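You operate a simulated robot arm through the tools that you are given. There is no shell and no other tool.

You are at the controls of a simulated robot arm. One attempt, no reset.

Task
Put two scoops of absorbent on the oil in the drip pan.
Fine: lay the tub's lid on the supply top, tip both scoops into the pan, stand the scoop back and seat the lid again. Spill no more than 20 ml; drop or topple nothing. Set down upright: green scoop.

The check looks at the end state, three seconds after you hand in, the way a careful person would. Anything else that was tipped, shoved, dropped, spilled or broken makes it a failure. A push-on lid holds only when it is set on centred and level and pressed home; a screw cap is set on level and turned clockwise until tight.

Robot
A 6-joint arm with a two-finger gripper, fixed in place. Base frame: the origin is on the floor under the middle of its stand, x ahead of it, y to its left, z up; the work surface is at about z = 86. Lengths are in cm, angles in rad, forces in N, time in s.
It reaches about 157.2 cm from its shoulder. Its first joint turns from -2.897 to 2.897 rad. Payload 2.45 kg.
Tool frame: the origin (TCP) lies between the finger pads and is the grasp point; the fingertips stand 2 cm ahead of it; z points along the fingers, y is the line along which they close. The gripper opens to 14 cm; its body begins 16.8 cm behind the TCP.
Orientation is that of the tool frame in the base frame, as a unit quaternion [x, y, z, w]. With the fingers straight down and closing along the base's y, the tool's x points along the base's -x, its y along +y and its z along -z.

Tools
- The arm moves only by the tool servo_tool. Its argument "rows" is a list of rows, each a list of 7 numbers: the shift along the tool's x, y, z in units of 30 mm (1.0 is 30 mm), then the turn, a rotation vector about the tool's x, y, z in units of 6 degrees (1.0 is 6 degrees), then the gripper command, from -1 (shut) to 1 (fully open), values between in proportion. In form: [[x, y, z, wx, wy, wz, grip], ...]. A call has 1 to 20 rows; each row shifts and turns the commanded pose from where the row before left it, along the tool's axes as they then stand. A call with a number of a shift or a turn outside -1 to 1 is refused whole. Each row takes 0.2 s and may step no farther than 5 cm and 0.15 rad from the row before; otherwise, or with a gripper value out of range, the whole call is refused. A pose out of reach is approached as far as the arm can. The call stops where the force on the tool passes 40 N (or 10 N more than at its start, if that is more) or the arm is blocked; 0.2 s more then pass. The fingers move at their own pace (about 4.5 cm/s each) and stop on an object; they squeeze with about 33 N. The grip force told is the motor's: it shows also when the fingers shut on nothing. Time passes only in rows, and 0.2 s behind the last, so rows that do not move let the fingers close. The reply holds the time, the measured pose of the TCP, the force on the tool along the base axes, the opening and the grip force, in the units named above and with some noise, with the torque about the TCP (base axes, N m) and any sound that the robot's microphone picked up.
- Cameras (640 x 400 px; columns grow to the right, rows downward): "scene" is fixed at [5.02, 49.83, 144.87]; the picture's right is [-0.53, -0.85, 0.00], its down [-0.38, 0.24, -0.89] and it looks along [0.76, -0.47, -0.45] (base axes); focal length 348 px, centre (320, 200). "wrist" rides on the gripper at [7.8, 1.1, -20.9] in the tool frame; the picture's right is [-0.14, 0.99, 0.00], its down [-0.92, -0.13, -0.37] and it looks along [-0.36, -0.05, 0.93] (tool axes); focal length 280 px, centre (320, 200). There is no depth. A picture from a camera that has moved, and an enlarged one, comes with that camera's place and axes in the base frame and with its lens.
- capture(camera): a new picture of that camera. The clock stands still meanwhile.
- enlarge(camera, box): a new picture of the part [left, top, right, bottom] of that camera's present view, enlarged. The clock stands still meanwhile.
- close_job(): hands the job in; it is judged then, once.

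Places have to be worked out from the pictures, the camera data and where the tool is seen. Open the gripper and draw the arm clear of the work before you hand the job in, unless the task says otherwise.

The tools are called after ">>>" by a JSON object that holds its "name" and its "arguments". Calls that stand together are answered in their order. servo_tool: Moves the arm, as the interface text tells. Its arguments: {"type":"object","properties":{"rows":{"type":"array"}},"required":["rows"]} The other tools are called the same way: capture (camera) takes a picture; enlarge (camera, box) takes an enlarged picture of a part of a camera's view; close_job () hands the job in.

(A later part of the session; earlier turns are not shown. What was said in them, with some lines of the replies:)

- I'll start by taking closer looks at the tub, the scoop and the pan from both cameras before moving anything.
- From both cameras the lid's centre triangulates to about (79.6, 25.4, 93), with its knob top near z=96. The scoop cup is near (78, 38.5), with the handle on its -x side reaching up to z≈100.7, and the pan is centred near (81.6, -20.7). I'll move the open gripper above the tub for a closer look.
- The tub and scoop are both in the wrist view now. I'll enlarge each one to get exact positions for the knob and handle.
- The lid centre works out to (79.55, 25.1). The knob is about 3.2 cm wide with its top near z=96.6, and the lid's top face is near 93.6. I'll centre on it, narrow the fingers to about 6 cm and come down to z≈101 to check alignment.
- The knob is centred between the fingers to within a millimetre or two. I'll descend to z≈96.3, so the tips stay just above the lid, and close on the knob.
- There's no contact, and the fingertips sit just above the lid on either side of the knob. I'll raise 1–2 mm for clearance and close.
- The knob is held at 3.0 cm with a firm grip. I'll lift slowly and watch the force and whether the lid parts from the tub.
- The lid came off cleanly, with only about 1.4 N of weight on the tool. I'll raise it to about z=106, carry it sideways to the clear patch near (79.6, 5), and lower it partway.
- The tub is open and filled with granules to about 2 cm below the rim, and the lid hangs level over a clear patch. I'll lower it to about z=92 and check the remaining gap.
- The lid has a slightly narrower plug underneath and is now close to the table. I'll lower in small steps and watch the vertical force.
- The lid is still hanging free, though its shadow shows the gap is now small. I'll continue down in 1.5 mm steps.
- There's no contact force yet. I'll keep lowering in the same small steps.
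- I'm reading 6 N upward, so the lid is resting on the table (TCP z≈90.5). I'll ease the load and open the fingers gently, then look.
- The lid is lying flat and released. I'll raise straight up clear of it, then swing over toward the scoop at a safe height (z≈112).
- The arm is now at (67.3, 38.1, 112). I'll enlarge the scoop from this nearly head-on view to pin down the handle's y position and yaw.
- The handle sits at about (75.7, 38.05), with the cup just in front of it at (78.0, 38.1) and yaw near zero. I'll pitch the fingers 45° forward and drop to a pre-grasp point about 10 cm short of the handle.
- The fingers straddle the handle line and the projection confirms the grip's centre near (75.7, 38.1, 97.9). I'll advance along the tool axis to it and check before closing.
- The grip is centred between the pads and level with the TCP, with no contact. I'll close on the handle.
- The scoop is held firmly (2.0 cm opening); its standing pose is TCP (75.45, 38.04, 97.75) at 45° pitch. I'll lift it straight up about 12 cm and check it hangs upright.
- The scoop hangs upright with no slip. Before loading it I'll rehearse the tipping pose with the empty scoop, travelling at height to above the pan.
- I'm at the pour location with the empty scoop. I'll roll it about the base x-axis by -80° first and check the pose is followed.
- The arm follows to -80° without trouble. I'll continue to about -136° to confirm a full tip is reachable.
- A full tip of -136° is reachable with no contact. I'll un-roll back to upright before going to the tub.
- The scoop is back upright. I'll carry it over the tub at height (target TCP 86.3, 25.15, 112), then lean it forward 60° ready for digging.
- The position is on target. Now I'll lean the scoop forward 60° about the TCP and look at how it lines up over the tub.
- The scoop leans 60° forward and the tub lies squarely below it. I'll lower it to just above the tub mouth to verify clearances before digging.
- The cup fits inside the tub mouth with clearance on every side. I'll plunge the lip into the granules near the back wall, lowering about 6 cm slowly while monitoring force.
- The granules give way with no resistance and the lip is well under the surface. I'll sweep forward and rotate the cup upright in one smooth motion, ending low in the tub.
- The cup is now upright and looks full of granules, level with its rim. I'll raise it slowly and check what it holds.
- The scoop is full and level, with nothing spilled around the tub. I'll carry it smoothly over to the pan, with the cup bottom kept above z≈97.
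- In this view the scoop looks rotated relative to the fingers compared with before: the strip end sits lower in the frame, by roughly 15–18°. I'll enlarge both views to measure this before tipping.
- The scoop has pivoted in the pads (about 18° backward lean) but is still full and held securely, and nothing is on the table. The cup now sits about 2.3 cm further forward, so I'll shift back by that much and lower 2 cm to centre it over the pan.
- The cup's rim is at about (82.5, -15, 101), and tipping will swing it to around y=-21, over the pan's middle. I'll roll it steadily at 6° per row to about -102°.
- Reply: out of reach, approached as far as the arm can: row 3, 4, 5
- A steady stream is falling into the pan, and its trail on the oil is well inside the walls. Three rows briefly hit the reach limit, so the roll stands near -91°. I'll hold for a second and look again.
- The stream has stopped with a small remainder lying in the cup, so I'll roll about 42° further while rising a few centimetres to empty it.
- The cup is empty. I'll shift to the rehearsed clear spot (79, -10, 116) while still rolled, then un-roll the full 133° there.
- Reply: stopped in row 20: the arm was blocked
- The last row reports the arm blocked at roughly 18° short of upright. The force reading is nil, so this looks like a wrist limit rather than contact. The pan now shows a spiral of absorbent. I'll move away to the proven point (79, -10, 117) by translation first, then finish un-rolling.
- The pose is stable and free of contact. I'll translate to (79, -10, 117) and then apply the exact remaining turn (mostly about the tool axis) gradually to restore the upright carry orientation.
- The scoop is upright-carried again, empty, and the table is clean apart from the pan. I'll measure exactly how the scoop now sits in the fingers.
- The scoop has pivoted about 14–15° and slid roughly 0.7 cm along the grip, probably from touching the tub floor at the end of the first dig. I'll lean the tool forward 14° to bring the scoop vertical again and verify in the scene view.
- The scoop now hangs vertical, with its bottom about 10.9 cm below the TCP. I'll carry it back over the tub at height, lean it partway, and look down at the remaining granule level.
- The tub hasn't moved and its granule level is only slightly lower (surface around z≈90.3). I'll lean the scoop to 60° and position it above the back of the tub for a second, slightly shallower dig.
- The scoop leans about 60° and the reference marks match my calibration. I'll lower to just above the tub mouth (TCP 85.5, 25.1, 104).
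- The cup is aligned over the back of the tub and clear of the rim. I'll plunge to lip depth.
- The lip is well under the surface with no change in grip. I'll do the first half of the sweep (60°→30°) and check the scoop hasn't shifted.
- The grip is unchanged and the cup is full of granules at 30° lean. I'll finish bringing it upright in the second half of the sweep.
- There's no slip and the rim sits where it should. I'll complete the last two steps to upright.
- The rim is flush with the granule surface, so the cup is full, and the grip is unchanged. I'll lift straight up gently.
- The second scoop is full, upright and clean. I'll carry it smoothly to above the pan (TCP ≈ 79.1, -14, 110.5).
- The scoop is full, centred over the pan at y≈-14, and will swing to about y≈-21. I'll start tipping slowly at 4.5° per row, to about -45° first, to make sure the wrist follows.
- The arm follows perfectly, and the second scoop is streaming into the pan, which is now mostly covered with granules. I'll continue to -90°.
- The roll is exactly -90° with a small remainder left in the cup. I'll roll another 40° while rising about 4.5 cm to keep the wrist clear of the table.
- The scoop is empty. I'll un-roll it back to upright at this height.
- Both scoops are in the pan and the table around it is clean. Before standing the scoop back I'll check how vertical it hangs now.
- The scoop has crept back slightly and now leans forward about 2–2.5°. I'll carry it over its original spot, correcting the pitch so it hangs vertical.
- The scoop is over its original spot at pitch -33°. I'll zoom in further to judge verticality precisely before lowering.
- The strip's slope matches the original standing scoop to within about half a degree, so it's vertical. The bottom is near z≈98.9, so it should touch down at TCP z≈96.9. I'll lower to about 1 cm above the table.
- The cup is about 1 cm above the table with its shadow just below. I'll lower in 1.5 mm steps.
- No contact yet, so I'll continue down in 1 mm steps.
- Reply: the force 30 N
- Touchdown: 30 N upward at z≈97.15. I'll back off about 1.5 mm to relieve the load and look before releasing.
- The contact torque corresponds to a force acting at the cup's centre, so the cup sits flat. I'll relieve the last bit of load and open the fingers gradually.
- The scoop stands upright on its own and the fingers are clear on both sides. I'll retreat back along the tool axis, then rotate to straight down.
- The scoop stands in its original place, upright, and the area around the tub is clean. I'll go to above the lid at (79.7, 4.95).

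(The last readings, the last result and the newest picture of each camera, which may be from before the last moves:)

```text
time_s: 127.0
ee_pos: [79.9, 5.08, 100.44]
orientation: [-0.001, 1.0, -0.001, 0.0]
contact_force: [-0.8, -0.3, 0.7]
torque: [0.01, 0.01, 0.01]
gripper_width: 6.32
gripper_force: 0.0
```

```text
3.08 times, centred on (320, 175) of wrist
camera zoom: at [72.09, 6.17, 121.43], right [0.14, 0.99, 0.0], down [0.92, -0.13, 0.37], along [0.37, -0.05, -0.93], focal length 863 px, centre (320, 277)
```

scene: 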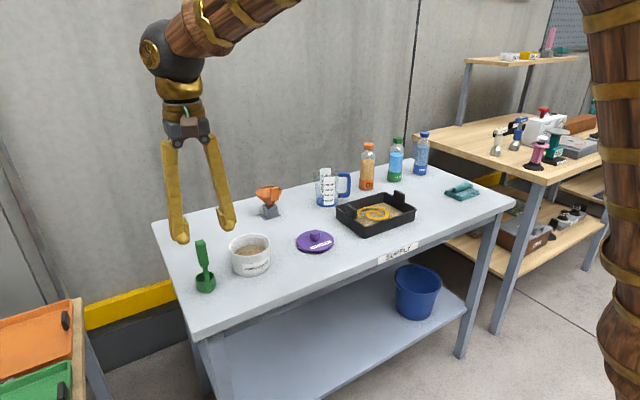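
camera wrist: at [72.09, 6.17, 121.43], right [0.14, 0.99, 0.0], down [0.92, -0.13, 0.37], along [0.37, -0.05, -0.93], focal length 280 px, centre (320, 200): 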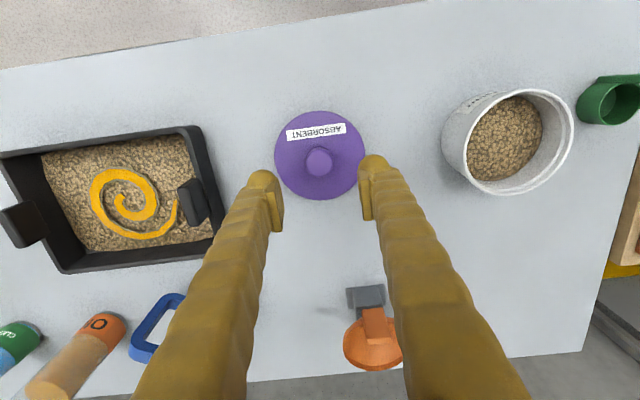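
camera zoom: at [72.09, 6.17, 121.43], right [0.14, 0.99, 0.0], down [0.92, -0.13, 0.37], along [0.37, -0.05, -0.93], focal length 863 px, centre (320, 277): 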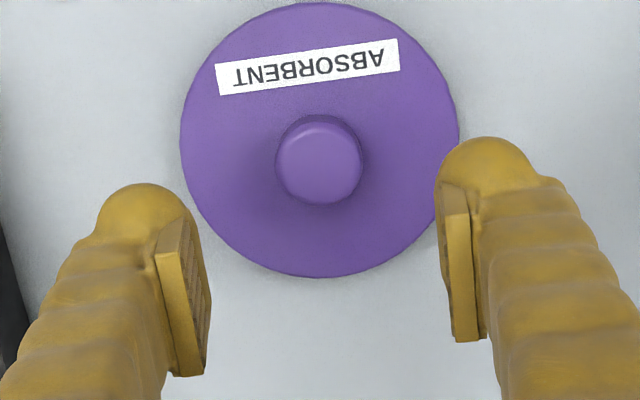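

The knob appears at about (79.83, 5.1), directly under the tool. Before regrasping I'll check with the same scene crop as before that the tub hasn't shifted, and take a clean position reading.

>>> {"name": "enlarge", "arguments": {"camera": "scene", "box": [210, 225, 290, 285]}}

>>> {"name": "servo_tool", "arguments": {"rows": [[0, 0, 0, 0, 0, 0, -0.1], [0, 0, 0, 0, 0, 0, -0.1]]}}

>>> {"name": "servo_tool", "arguments": {"rows": [[0, 0, 0, 0, 0, 0, -0.1], [0, 0, 0, 0, 0, 0, -0.1]]}}

>>> {"name": "servo_tool", "arguments": {"rows": [[0, 0, 0, 0, 0, 0, -0.1], [0, 0, 0, 0, 0, 0, -0.1]]}}

```text
6.67 times, centred on (250, 255) of scene
camera zoom: at [5.02, 49.83, 144.87], right [-0.53, -0.85, 0.0], down [-0.38, 0.24, -0.89], along [0.76, -0.47, -0.45], focal length 2317 px, centre (787, -167)
```

zoom: 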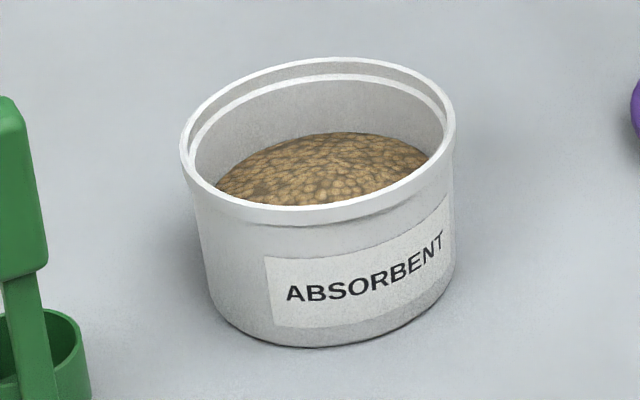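

```text
time_s: 127.6
ee_pos: [79.89, 5.16, 100.4]
orientation: [-0.001, 1.0, -0.001, 0.001]
contact_force: [-1.1, -0.1, 0.8]
torque: [-0.01, 0.01, 0.02]
gripper_width: 6.27
gripper_force: 0.0
```

```text
time_s: 128.2
ee_pos: [79.9, 5.08, 100.43]
orientation: [0.0, 1.0, -0.001, 0.0]
contact_force: [-0.2, 0.0, 0.1]
torque: [-0.01, -0.01, -0.01]
gripper_width: 6.32
gripper_force: 0.2
```

```text
time_s: 128.8
ee_pos: [79.8, 4.97, 100.5]
orientation: [-0.001, 1.0, -0.001, 0.0]
contact_force: [0.2, 0.0, -0.1]
torque: [0.01, 0.0, -0.01]
gripper_width: 6.31
gripper_force: 0.0
```

The tub has shifted only about 2 mm in +x since I opened it. The tool is aligned with the knob within a millimetre. I'll descend to the same grasp height as at release (z≈90.65) and close on the knob.

>>> {"name": "servo_tool", "arguments": {"rows": [[0, 0, 0.5, 0, 0, 0, -0.1], [0, 0, 0.7, 0, 0, 0, -0.1], [0, 0, 0.7, 0, 0, 0, -0.1], [0, 0, 0.7, 0, 0, 0, -0.1], [0, 0, 0.45, 0, 0, 0, -0.1], [0, 0, 0.2, 0, 0, 0, -0.1], [0, 0, 0, 0, 0, 0, -0.1]]}}

>>> {"name": "enlarge", "arguments": {"camera": "scene", "box": [270, 200, 366, 260]}}

>>> {"name": "capture", "arguments": {"camera": "wrist"}}

```text
time_s: 130.4
ee_pos: [79.81, 4.91, 90.7]
orientation: [-0.001, 1.0, -0.002, 0.001]
contact_force: [-0.3, 0.9, -0.2]
torque: [0.03, 0.0, 0.01]
gripper_width: 6.3
gripper_force: 0.1
```

```text
6.67 times, centred on (318, 230) of scene
camera zoom: at [5.02, 49.83, 144.87], right [-0.53, -0.85, 0.0], down [-0.38, 0.24, -0.89], along [0.76, -0.47, -0.45], focal length 2317 px, centre (333, 0)
```

zoom: 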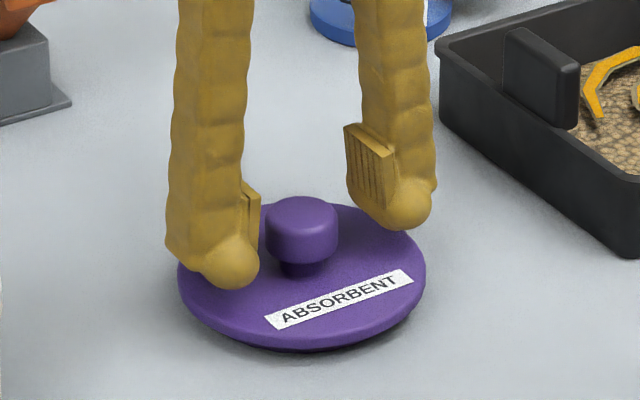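

```text
taken
camera wrist: at [71.98, 6.04, 111.71], right [0.14, 0.99, 0.0], down [0.92, -0.13, 0.37], along [0.37, -0.05, -0.93], focal length 280 px, centre (320, 200)
```

wrist: 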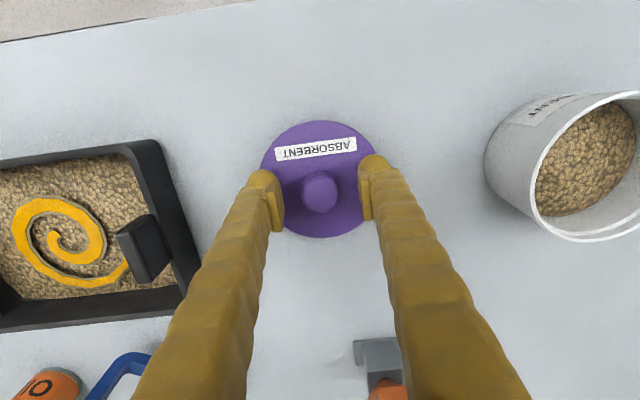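

The lid is exactly where I left it. The knob sits about 2 mm toward -x of the finger centre compared with the first grasp, so I'll shift 2 mm and then close.

>>> {"name": "servo_tool", "arguments": {"rows": [[0.067, 0, 0, 0, 0, 0, -0.1], [0, 0, 0, 0, 0, 0, -0.3], [0, 0, 0, 0, 0, 0, -0.5], [0, 0, 0, 0, 0, 0, -0.7], [0, 0, 0, 0, 0, 0, -1], [0, 0, 0, 0, 0, 0, -1], [0, 0, 0, 0, 0, 0, -1]]}}

>>> {"name": "enlarge", "arguments": {"camera": "scene", "box": [270, 200, 366, 260]}}

>>> {"name": "capture", "arguments": {"camera": "wrist"}}

```text
time_s: 132.0
ee_pos: [79.59, 4.92, 90.7]
orientation: [-0.001, 1.0, -0.002, 0.001]
contact_force: [-0.2, -0.6, -0.1]
torque: [0.0, 0.01, 0.01]
gripper_width: 3.0
gripper_force: 32.9
```

```text
6.67 times, centred on (318, 230) of scene
camera zoom: at [5.02, 49.83, 144.87], right [-0.53, -0.85, 0.0], down [-0.38, 0.24, -0.89], along [0.76, -0.47, -0.45], focal length 2317 px, centre (333, 0)
```

zoom: 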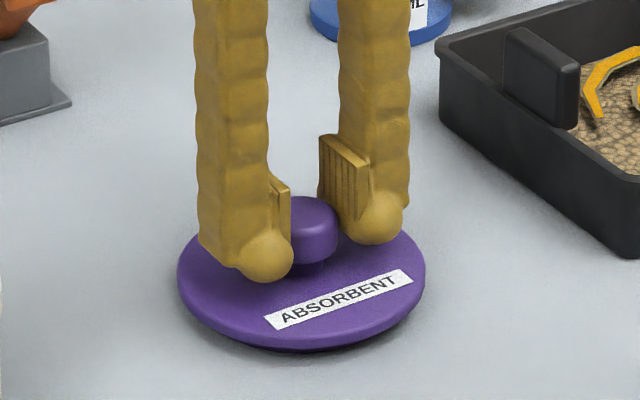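

```text
taken
camera wrist: at [71.76, 6.11, 111.77], right [0.14, 0.99, 0.0], down [0.92, -0.13, 0.37], along [0.37, -0.05, -0.93], focal length 280 px, centre (320, 200)
```

wrist: 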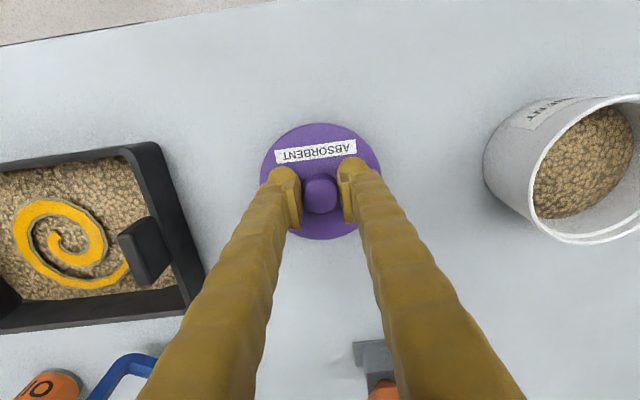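

The lid is regrasped with the same offset as the first time. I'll lift it, carry it back over the tub with the small +x correction (20.15 cm in y, 0.19 cm in x), and stop a couple of centimetres above the rim to check alignment.

>>> {"name": "servo_tool", "arguments": {"rows": [[0, 0, -0.1, 0, 0, 0, -1], [0, 0, -0.4, 0, 0, 0, -1], [0, 0, -0.8, 0, 0, 0, -1], [0, 0, -0.9, 0, 0, 0, -1], [0, 0, -0.9, 0, 0, 0, -1], [0, 0, -0.9, 0, 0, 0, -1], [0, 0, -0.6, 0, 0, 0, -1], [-0.063, 0.4, 0, 0, 0, 0, -1], [0, 0.7, 0, 0, 0, 0, -1], [0, 0.85, 0, 0, 0, 0, -1], [0, 0.85, 0, 0, 0, 0, -1], [0, 0.85, 0, 0, 0, 0, -1], [0, 0.85, 0, 0, 0, 0, -1], [0, 0.85, 0, 0, 0, 0, -1], [0, 0.75, 0, 0, 0, 0, -1], [0, 0.45, 0, 0, 0, 0, -1], [0, 0.167, 0, 0, 0, 0, -1], [0, 0, 0, 0, 0, 0, -1]]}}

>>> {"name": "capture", "arguments": {"camera": "scene"}}

>>> {"name": "capture", "arguments": {"camera": "wrist"}}

```text
time_s: 135.8
ee_pos: [79.73, 25.16, 104.4]
orientation: [-0.001, 1.0, -0.002, 0.0]
contact_force: [0.0, 0.3, -1.0]
torque: [-0.02, -0.02, 0.02]
gripper_width: 2.98
gripper_force: 33.0
```

```text
taken
```

scene: 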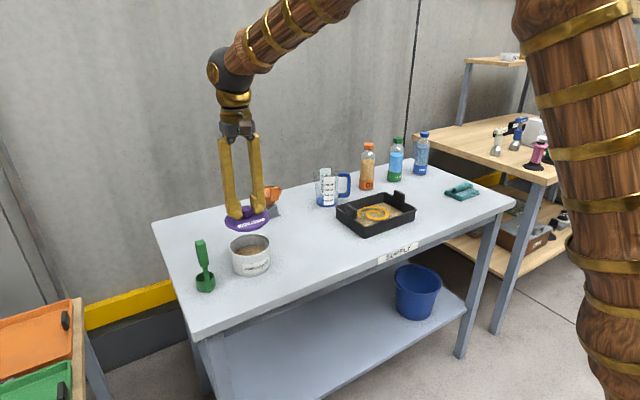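

```text
taken
camera wrist: at [71.89, 26.25, 125.43], right [0.14, 0.99, 0.0], down [0.92, -0.13, 0.37], along [0.37, -0.05, -0.93], focal length 280 px, centre (320, 200)
```

wrist: 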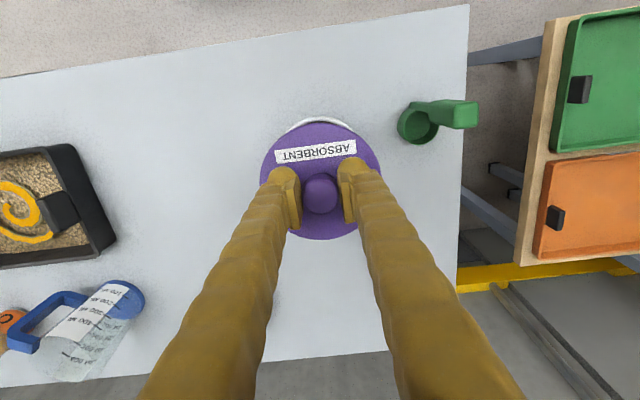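

The lid is level above the tub. I'll lower to about z=99, roughly 1.5–2 cm above seating, and inspect alignment closely.

>>> {"name": "servo_tool", "arguments": {"rows": [[0, 0, 0.4, 0, 0, 0, -1], [0, 0, 0.6, 0, 0, 0, -1], [0, 0, 0.5, 0, 0, 0, -1], [0, 0, 0.27, 0, 0, 0, -1], [0, 0, 0, 0, 0, 0, -1]]}}

>>> {"name": "enlarge", "arguments": {"camera": "scene", "box": [210, 215, 290, 285]}}

>>> {"name": "enlarge", "arguments": {"camera": "wrist", "box": [250, 105, 390, 250]}}

```text
time_s: 137.0
ee_pos: [79.71, 25.18, 99.22]
orientation: [-0.001, 1.0, -0.002, 0.0]
contact_force: [-0.4, 1.0, -0.4]
torque: [0.01, 0.0, 0.0]
gripper_width: 2.99
gripper_force: 32.7
```

```text
5.71 times, centred on (250, 250) of scene
camera zoom: at [5.02, 49.83, 144.87], right [-0.53, -0.85, 0.0], down [-0.38, 0.24, -0.89], along [0.76, -0.47, -0.45], focal length 1986 px, centre (720, -86)
```

zoom: 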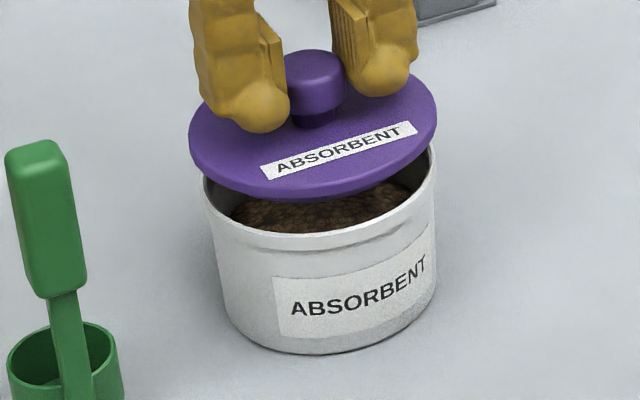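

```text
2.76 times, centred on (320, 178) of wrist
camera zoom: at [71.8, 26.29, 120.09], right [0.14, 0.99, 0.0], down [0.92, -0.13, 0.37], along [0.37, -0.05, -0.93], focal length 774 px, centre (320, 262)
```

zoom: 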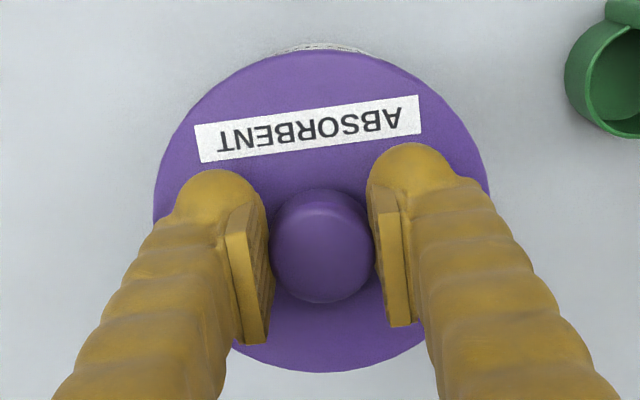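

The lid is centred over the tub to within about a millimetre and level. I'll lower it in small steps toward the seat.

>>> {"name": "servo_tool", "arguments": {"rows": [[0, 0, 0.2, 0, 0, 0, -1], [0, 0, 0.2, 0, 0, 0, -1], [0, 0, 0.15, 0, 0, 0, -1], [0, 0, 0, 0, 0, 0, -1]]}}

>>> {"name": "enlarge", "arguments": {"camera": "scene", "box": [210, 215, 290, 285]}}

```text
time_s: 138.0
ee_pos: [79.7, 25.11, 97.53]
orientation: [-0.001, 1.0, -0.002, 0.0]
contact_force: [-0.2, -0.6, 0.1]
torque: [0.01, 0.0, -0.02]
gripper_width: 2.97
gripper_force: 33.0
```

```text
5.71 times, centred on (250, 250) of scene
camera zoom: at [5.02, 49.83, 144.87], right [-0.53, -0.85, 0.0], down [-0.38, 0.24, -0.89], along [0.76, -0.47, -0.45], focal length 1986 px, centre (720, -86)
```

zoom: 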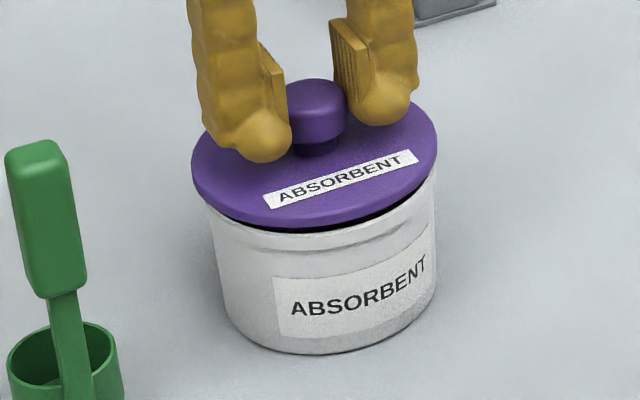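

The alignment matches the original seated view. I'll continue down gently until it touches.

>>> {"name": "servo_tool", "arguments": {"rows": [[0, 0, 0.05, 0, 0, 0, -1], [0, 0, 0.05, 0, 0, 0, -1], [0, 0, 0.05, 0, 0, 0, -1], [0, 0, 0.05, 0, 0, 0, -1], [0, 0, 0, 0, 0, 0, -1]]}}

>>> {"name": "enlarge", "arguments": {"camera": "scene", "box": [210, 215, 290, 285]}}

```text
time_s: 139.2
ee_pos: [79.73, 25.07, 96.83]
orientation: [0.0, 1.0, -0.002, 0.0]
contact_force: [0.1, 0.6, -0.5]
torque: [-0.03, -0.01, -0.01]
gripper_width: 3.03
gripper_force: 33.0
```

```text
5.71 times, centred on (250, 250) of scene
camera zoom: at [5.02, 49.83, 144.87], right [-0.53, -0.85, 0.0], down [-0.38, 0.24, -0.89], along [0.76, -0.47, -0.45], focal length 1986 px, centre (720, -86)
```

zoom: 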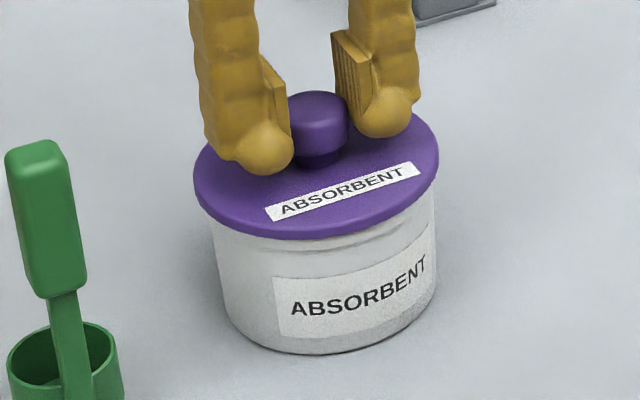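

It's almost home with no side force. I'll press down in 1 mm steps and watch the force build.

>>> {"name": "servo_tool", "arguments": {"rows": [[0, 0, 0.035, 0, 0, 0, -1], [0, 0, 0.035, 0, 0, 0, -1], [0, 0, 0.035, 0, 0, 0, -1], [0, 0, 0, 0, 0, 0, -1]]}}

```text
time_s: 140.2
ee_pos: [79.88, 25.28, 96.64]
orientation: [0.0, 1.0, -0.001, 0.001]
contact_force: [0.8, -2.0, 31.4]
torque: [-0.05, -0.21, -0.02]
gripper_width: 3.02
gripper_force: 33.0
```

I'm reading 31 N of resistance at z≈96.64, close to the original seated height. I'll press a little further to be sure it's home, then look.

>>> {"name": "servo_tool", "arguments": {"rows": [[0, 0, 0.03, 0, 0, 0, -1], [0, 0, 0.03, 0, 0, 0, -1], [0, 0, 0, 0, 0, 0, -1]]}}

>>> {"name": "enlarge", "arguments": {"camera": "scene", "box": [222, 225, 280, 281]}}

>>> {"name": "enlarge", "arguments": {"camera": "wrist", "box": [250, 105, 390, 250]}}

```text
time_s: 141.0
ee_pos: [79.77, 25.29, 96.41]
orientation: [-0.001, 1.0, -0.002, 0.002]
contact_force: [3.3, 3.3, 29.4]
torque: [0.01, -0.25, 0.03]
gripper_width: 3.01
gripper_force: 32.5
```

```text
7.14 times, centred on (251, 253) of scene
camera zoom: at [5.02, 49.83, 144.87], right [-0.53, -0.85, 0.0], down [-0.38, 0.24, -0.89], along [0.76, -0.47, -0.45], focal length 2483 px, centre (813, -179)
```

zoom: 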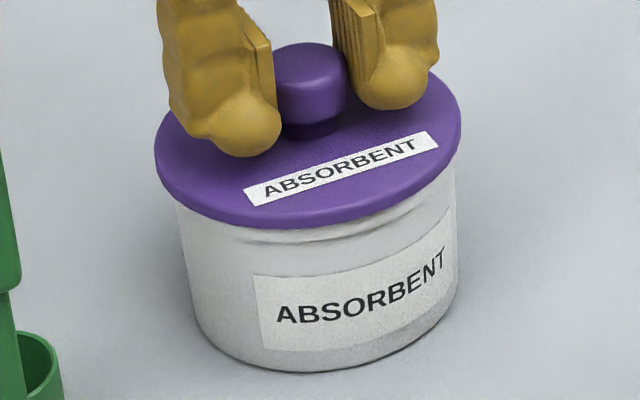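

```text
2.76 times, centred on (320, 178) of wrist
camera zoom: at [71.93, 26.28, 117.39], right [0.14, 0.99, 0.0], down [0.92, -0.13, 0.37], along [0.37, -0.05, -0.93], focal length 774 px, centre (320, 262)
```

zoom: 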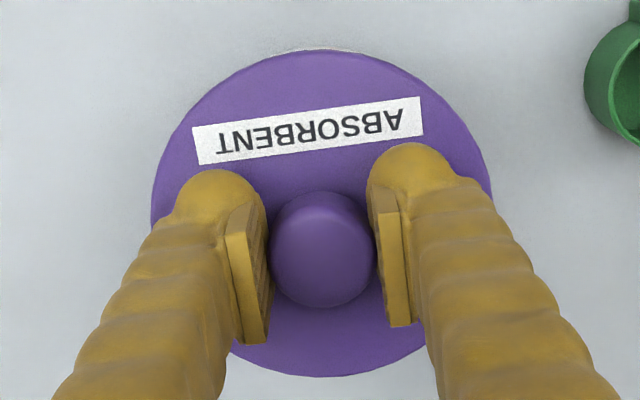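

The lid's height relative to the tub matches the original seated picture, and the force plateaued at about 30 N as it went in. I'll release the knob, then press straight down on it with closed fingers to make sure it's fully home.

>>> {"name": "servo_tool", "arguments": {"rows": [[0, 0, -0.05, 0, 0, 0, -1], [0, 0, -0.02, 0, 0, 0, -0.7], [0, 0, 0, 0, 0, 0, -0.5], [0, 0, 0, 0, 0, 0, -0.3], [0, 0, 0, 0, 0, 0, -0.1], [0, 0, 0, 0, 0, 0, -0.1], [0, 0, -0.3, 0, 0, 0, -0.1], [0, 0, -0.6, 0, 0, 0, -0.1], [0, 0, -0.6, 0, 0, 0, -0.1], [0, 0, -0.5, 0, 0, 0, -0.1], [0, 0, 0, 0, 0, 0, -0.1]]}}

>>> {"name": "enlarge", "arguments": {"camera": "scene", "box": [222, 225, 280, 281]}}

>>> {"name": "capture", "arguments": {"camera": "wrist"}}

```text
time_s: 143.4
ee_pos: [79.81, 25.21, 102.59]
orientation: [0.0, 1.0, -0.002, 0.0]
contact_force: [0.1, 0.6, 0.2]
torque: [0.0, 0.01, 0.0]
gripper_width: 6.31
gripper_force: 0.0
```

```text
7.14 times, centred on (251, 253) of scene
camera zoom: at [5.02, 49.83, 144.87], right [-0.53, -0.85, 0.0], down [-0.38, 0.24, -0.89], along [0.76, -0.47, -0.45], focal length 2483 px, centre (813, -179)
```

zoom: 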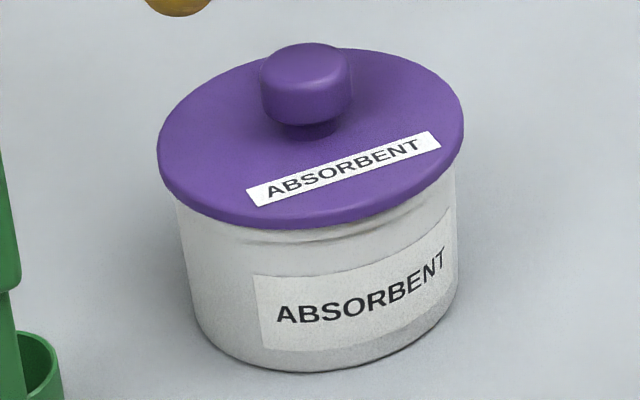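

```text
taken
camera wrist: at [71.94, 26.36, 123.63], right [0.14, 0.99, 0.0], down [0.92, -0.13, 0.37], along [0.37, -0.05, -0.93], focal length 280 px, centre (320, 200)
```

wrist: 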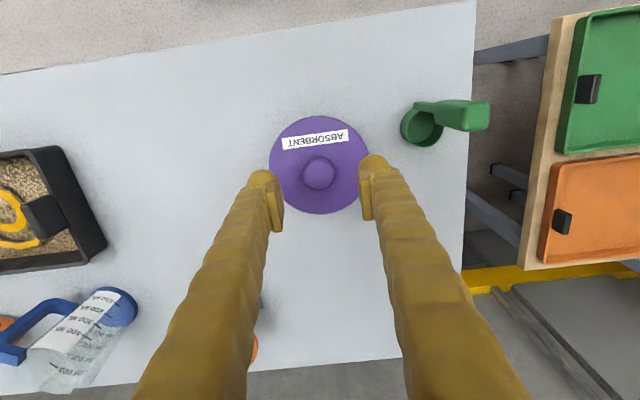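

The released lid sits level, and matches the original seated picture to within a few pixels. I'll close the fingers and press down on the centre of the knob.

>>> {"name": "servo_tool", "arguments": {"rows": [[0, 0, 0, 0, 0, 0, -1], [0, 0, 0, 0, 0, 0, -1], [0, 0, 0, 0, 0, 0, -1], [0, 0, 0, 0, 0, 0, -1], [0, 0, 0, 0, 0, 0, -1], [0, 0, 0.4, 0, 0, 0, -1], [0, 0, 0.4, 0, 0, 0, -1], [0, 0, 0.25, 0, 0, 0, -1], [0, 0, 0, 0, 0, 0, -1]]}}

>>> {"name": "enlarge", "arguments": {"camera": "scene", "box": [210, 200, 290, 285]}}

>>> {"name": "enlarge", "arguments": {"camera": "wrist", "box": [250, 105, 390, 250]}}

```text
time_s: 145.4
ee_pos: [79.88, 25.22, 99.55]
orientation: [-0.001, 1.0, -0.002, 0.0]
contact_force: [0.1, 0.3, 0.4]
torque: [-0.03, 0.0, 0.01]
gripper_width: 0.0
gripper_force: 29.2
```

```text
4.71 times, centred on (250, 242) of scene
camera zoom: at [5.02, 49.83, 144.87], right [-0.53, -0.85, 0.0], down [-0.38, 0.24, -0.89], along [0.76, -0.47, -0.45], focal length 1636 px, centre (649, 0)
```

zoom: 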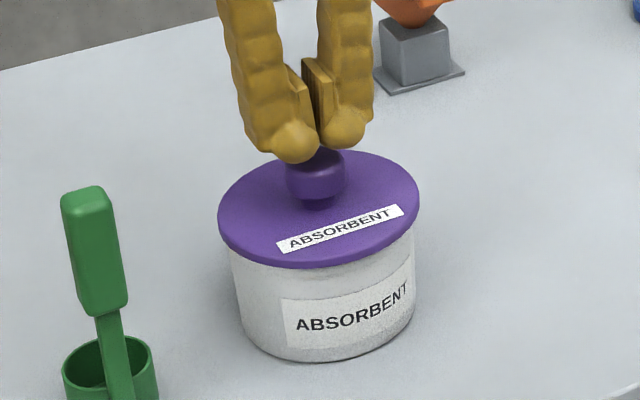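

```text
2.76 times, centred on (320, 178) of wrist
camera zoom: at [72.03, 26.31, 120.5], right [0.14, 0.99, 0.0], down [0.92, -0.13, 0.37], along [0.37, -0.05, -0.93], focal length 774 px, centre (320, 262)
```

zoom: 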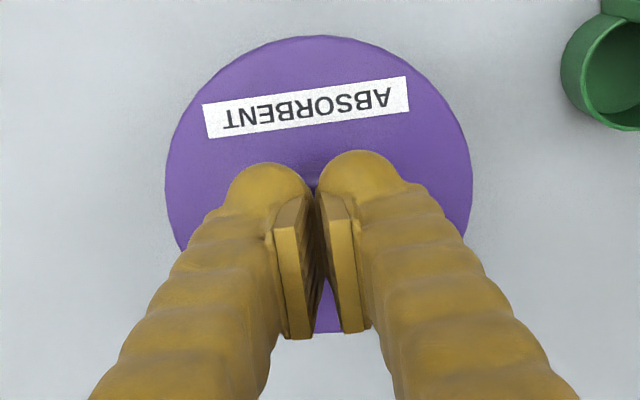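

The closed fingertips are poised just above the knob and centred on it. I'll press down in small steps, with the 40 N stop as a guard.

>>> {"name": "servo_tool", "arguments": {"rows": [[0, 0, 0.08, 0, 0, 0, -1], [0, 0, 0.06, 0, 0, 0, -1], [0, 0, 0.04, 0, 0, 0, -1], [0, 0, 0.04, 0, 0, 0, -1], [0, 0, 0.03, 0, 0, 0, -1], [0, 0, 0.03, 0, 0, 0, -1], [0, 0, 0.03, 0, 0, 0, -1], [0, 0, 0.03, 0, 0, 0, -1], [0, 0, 0, 0, 0, 0, -1]]}}

```text
time_s: 147.4
ee_pos: [79.75, 25.37, 98.52]
orientation: [-0.002, 1.0, -0.002, -0.001]
contact_force: [0.6, -0.1, 0.8]
torque: [0.02, 0.01, -0.03]
gripper_width: 0.0
gripper_force: 29.4
```

There's no contact yet at z=98.5, so I'll continue down in 1 mm steps.

>>> {"name": "servo_tool", "arguments": {"rows": [[0, 0, 0.03, 0, 0, 0, -1], [0, 0, 0.03, 0, 0, 0, -1], [0, 0, 0.03, 0, 0, 0, -1], [0, 0, 0.03, 0, 0, 0, -1], [0, 0, 0, 0, 0, 0, -1]]}}

>>> {"name": "enlarge", "arguments": {"camera": "scene", "box": [210, 200, 290, 285]}}

```text
time_s: 148.6
ee_pos: [79.81, 25.18, 98.37]
orientation: [-0.001, 1.0, -0.001, 0.002]
contact_force: [-2.3, 1.1, 11.1]
torque: [-0.01, 0.07, 0.02]
gripper_width: 0.61
gripper_force: 29.9
stopped in row 5: the force on the tool passed its limit at 41 N (the readings are from after the stop); the commanded pose is now the measured one
```

```text
4.71 times, centred on (250, 242) of scene
camera zoom: at [5.02, 49.83, 144.87], right [-0.53, -0.85, 0.0], down [-0.38, 0.24, -0.89], along [0.76, -0.47, -0.45], focal length 1636 px, centre (649, 0)
```

zoom: 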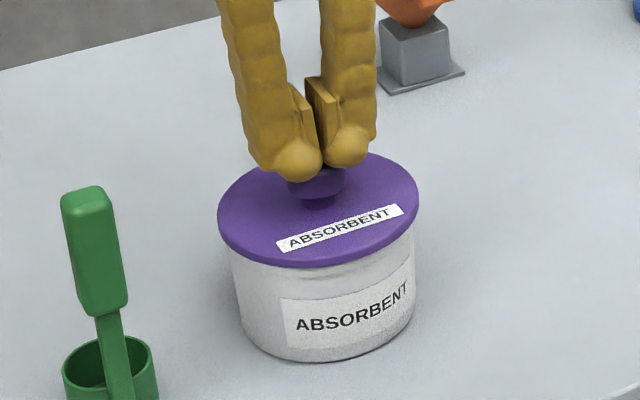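

A press of 41 N was reached on the knob with the lid staying level, so it's home. I'll rise straight up, open the gripper, and inspect.

>>> {"name": "servo_tool", "arguments": {"rows": [[0, 0, -0.1, 0, 0, 0, -1], [0, 0, -0.4, 0, 0, 0, -1], [0, 0, -0.8, 0, 0, 0, -1], [0, 0, -1, 0, 0, 0, -0.5], [0, 0, -1, 0, 0, 0, 0], [0, 0, -1, 0, 0, 0, 0.5], [0, 0, -1, 0, 0, 0, 1], [0, 0, -1, 0, 0, 0, 1], [0, 0, -1, 0, 0, 0, 1], [0, 0, -1, 0, 0, 0, 1], [0, 0, 0, 0, 0, 0, 1]]}}

>>> {"name": "enlarge", "arguments": {"camera": "scene", "box": [222, 225, 280, 281]}}

>>> {"name": "capture", "arguments": {"camera": "wrist"}}

>>> {"name": "capture", "arguments": {"camera": "scene"}}

```text
time_s: 151.0
ee_pos: [79.77, 25.19, 123.31]
orientation: [-0.001, 1.0, -0.002, 0.001]
contact_force: [-0.4, -0.2, -0.2]
torque: [0.03, -0.01, -0.03]
gripper_width: 13.99
gripper_force: 0.1
```

```text
7.14 times, centred on (251, 253) of scene
camera zoom: at [5.02, 49.83, 144.87], right [-0.53, -0.85, 0.0], down [-0.38, 0.24, -0.89], along [0.76, -0.47, -0.45], focal length 2483 px, centre (813, -179)
```

zoom: 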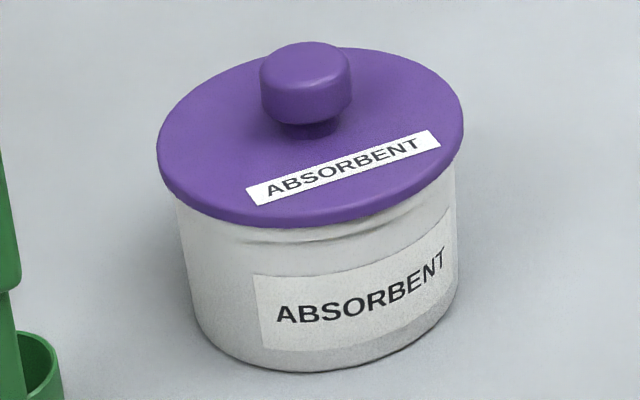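

```text
taken
camera wrist: at [71.94, 26.31, 144.25], right [0.14, 0.99, 0.0], down [0.92, -0.13, 0.37], along [0.37, -0.05, -0.93], focal length 280 px, centre (320, 200)
```

wrist: 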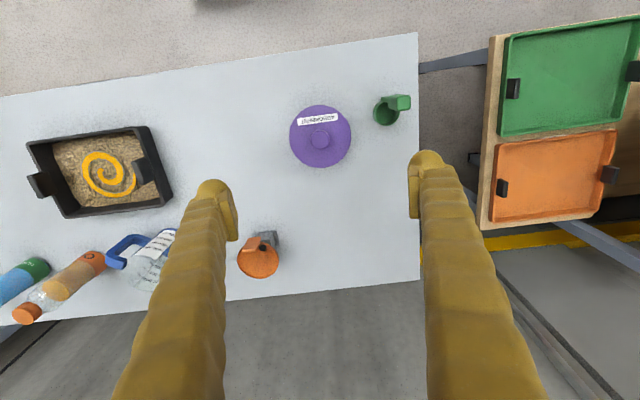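

```text
taken
```

scene: 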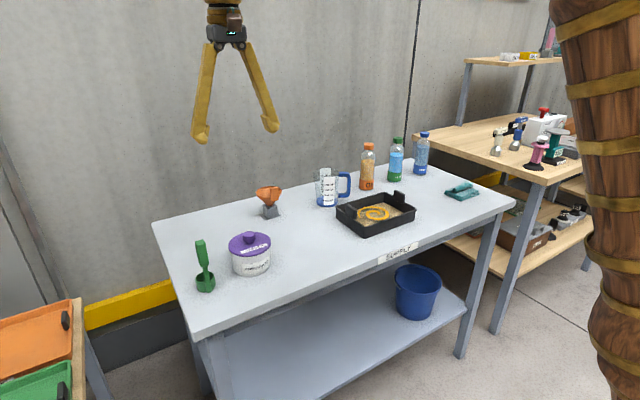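

The lid sits exactly as it did originally and the scoop stands upright. I'll take close looks at the pan, the table and the scoop for any spilled granules before finishing.

>>> {"name": "enlarge", "arguments": {"camera": "scene", "box": [320, 180, 430, 250]}}

>>> {"name": "enlarge", "arguments": {"camera": "wrist", "box": [10, 100, 210, 240]}}

>>> {"name": "enlarge", "arguments": {"camera": "wrist", "box": [250, 70, 430, 190]}}

>>> {"name": "enlarge", "arguments": {"camera": "scene", "box": [170, 220, 330, 320]}}

```text
5.71 times, centred on (375, 215) of scene
camera zoom: at [5.02, 49.83, 144.87], right [-0.53, -0.85, 0.0], down [-0.38, 0.24, -0.89], along [0.76, -0.47, -0.45], focal length 1986 px, centre (6, 114)
```

zoom: 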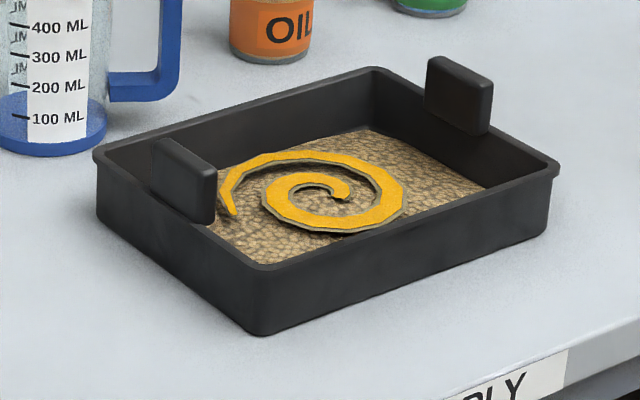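

```text
2.86 times, centred on (110, 170) of wrist
camera zoom: at [71.94, 26.31, 144.25], right [0.14, 0.99, 0.0], down [0.92, -0.13, 0.37], along [0.37, -0.05, -0.93], focal length 801 px, centre (920, 286)
```

zoom: 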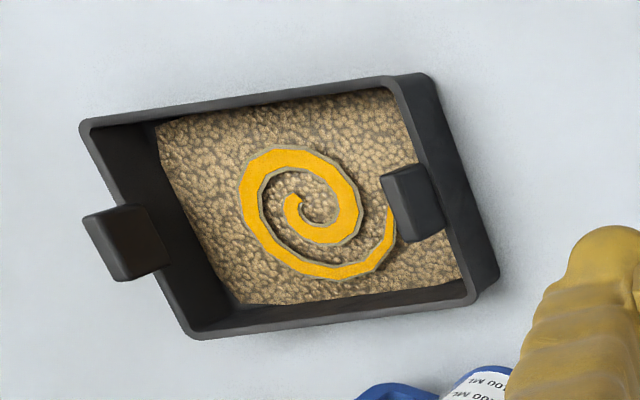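

```text
3.33 times, centred on (340, 130) of wrist
camera zoom: at [71.94, 26.31, 144.25], right [0.14, 0.99, 0.0], down [0.92, -0.13, 0.37], along [0.37, -0.05, -0.93], focal length 935 px, centre (253, 433)
```

zoom: 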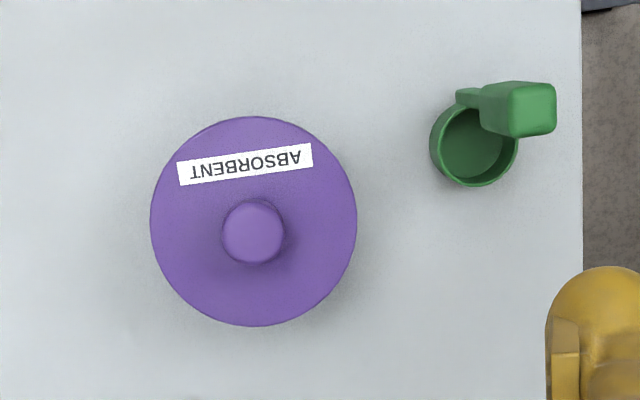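

```text
4.00 times, centred on (250, 270) of scene
camera zoom: at [5.02, 49.83, 144.87], right [-0.53, -0.85, 0.0], down [-0.38, 0.24, -0.89], along [0.76, -0.47, -0.45], focal length 1390 px, centre (600, -80)
```

zoom: 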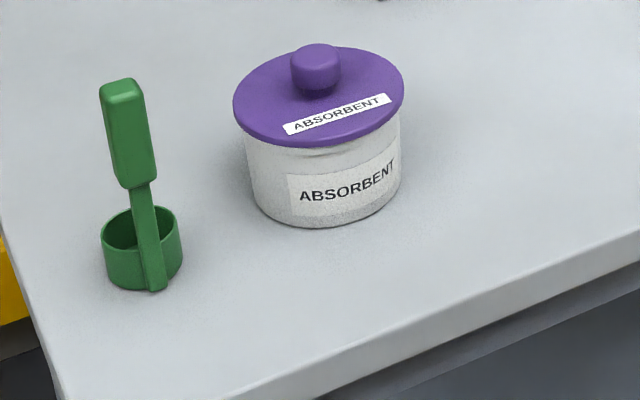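

The pan holds both scoops. The table shows no spills, the scoop is upright and empty, and the lid is seated level. I'll draw the open gripper up and back, clear of the work.

>>> {"name": "servo_tool", "arguments": {"rows": [[0.5, -0.5, -0.7, 0, 0, 0, 1], [0.5, -0.7, -0.7, 0, 0, 0, 1], [0.5, -0.7, -0.7, 0, 0, 0, 1], [0.5, -0.7, -0.7, 0, 0, 0, 1], [0.5, -0.7, -0.5, 0, 0, 0, 1], [0.5, -0.7, 0, 0, 0, 0, 1], [0.4, -0.7, 0, 0, 0, 0, 1], [0, 0, 0, 0, 0, 0, 1]]}}

>>> {"name": "capture", "arguments": {"camera": "scene"}}

```text
time_s: 152.8
ee_pos: [69.49, 11.11, 133.06]
orientation: [-0.001, 1.0, -0.002, 0.001]
contact_force: [-0.4, 0.7, 0.4]
torque: [0.04, 0.0, 0.04]
gripper_width: 14.01
gripper_force: 0.1
```

```text
taken
```

scene: 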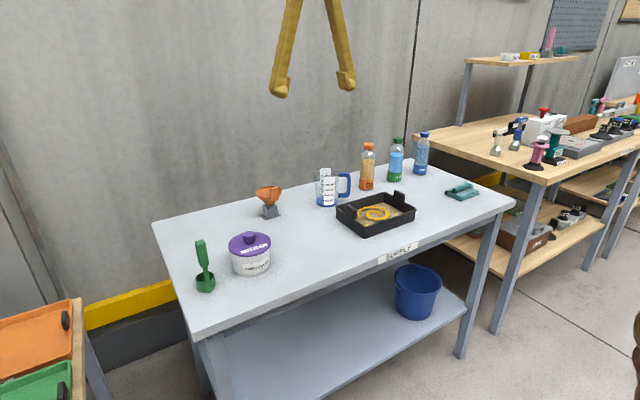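

The arm is clear with the gripper open, and everything is in place: absorbent in the pan, scoop standing, tub lidded, nothing else disturbed. I'm handing the job in.

>>> {"name": "close_job", "arguments": {}}

```text
The job is handed in.
```

I tipped two full scoops of absorbent onto the oil in the drip pan and handed the job in. I haven't seen the check's result.

- **Pan:** In the pictures, both scoops went into the pan with nothing outside it. A spiral of orange still shows on top of the granules. I can't tell whether that is uncovered oil or just how the pan is drawn.
- **Scoop:** The green scoop is back in its original place, upright and empty. It turned and slid slightly in the fingers during the first dig, so I corrected for that before setting it down.
- **Lid:** The lid lay on the supply top during the work. It is back on the tub, level, and I pressed it down to about 41 N. It looks the same as it did at the start.
- **Tub:** It shifted about 2 mm during the first dig, and I placed the lid to match.
- **Everything else:** The last pictures show no granules on the table and nothing else knocked or moved. The gripper is open and the arm is clear of the work.
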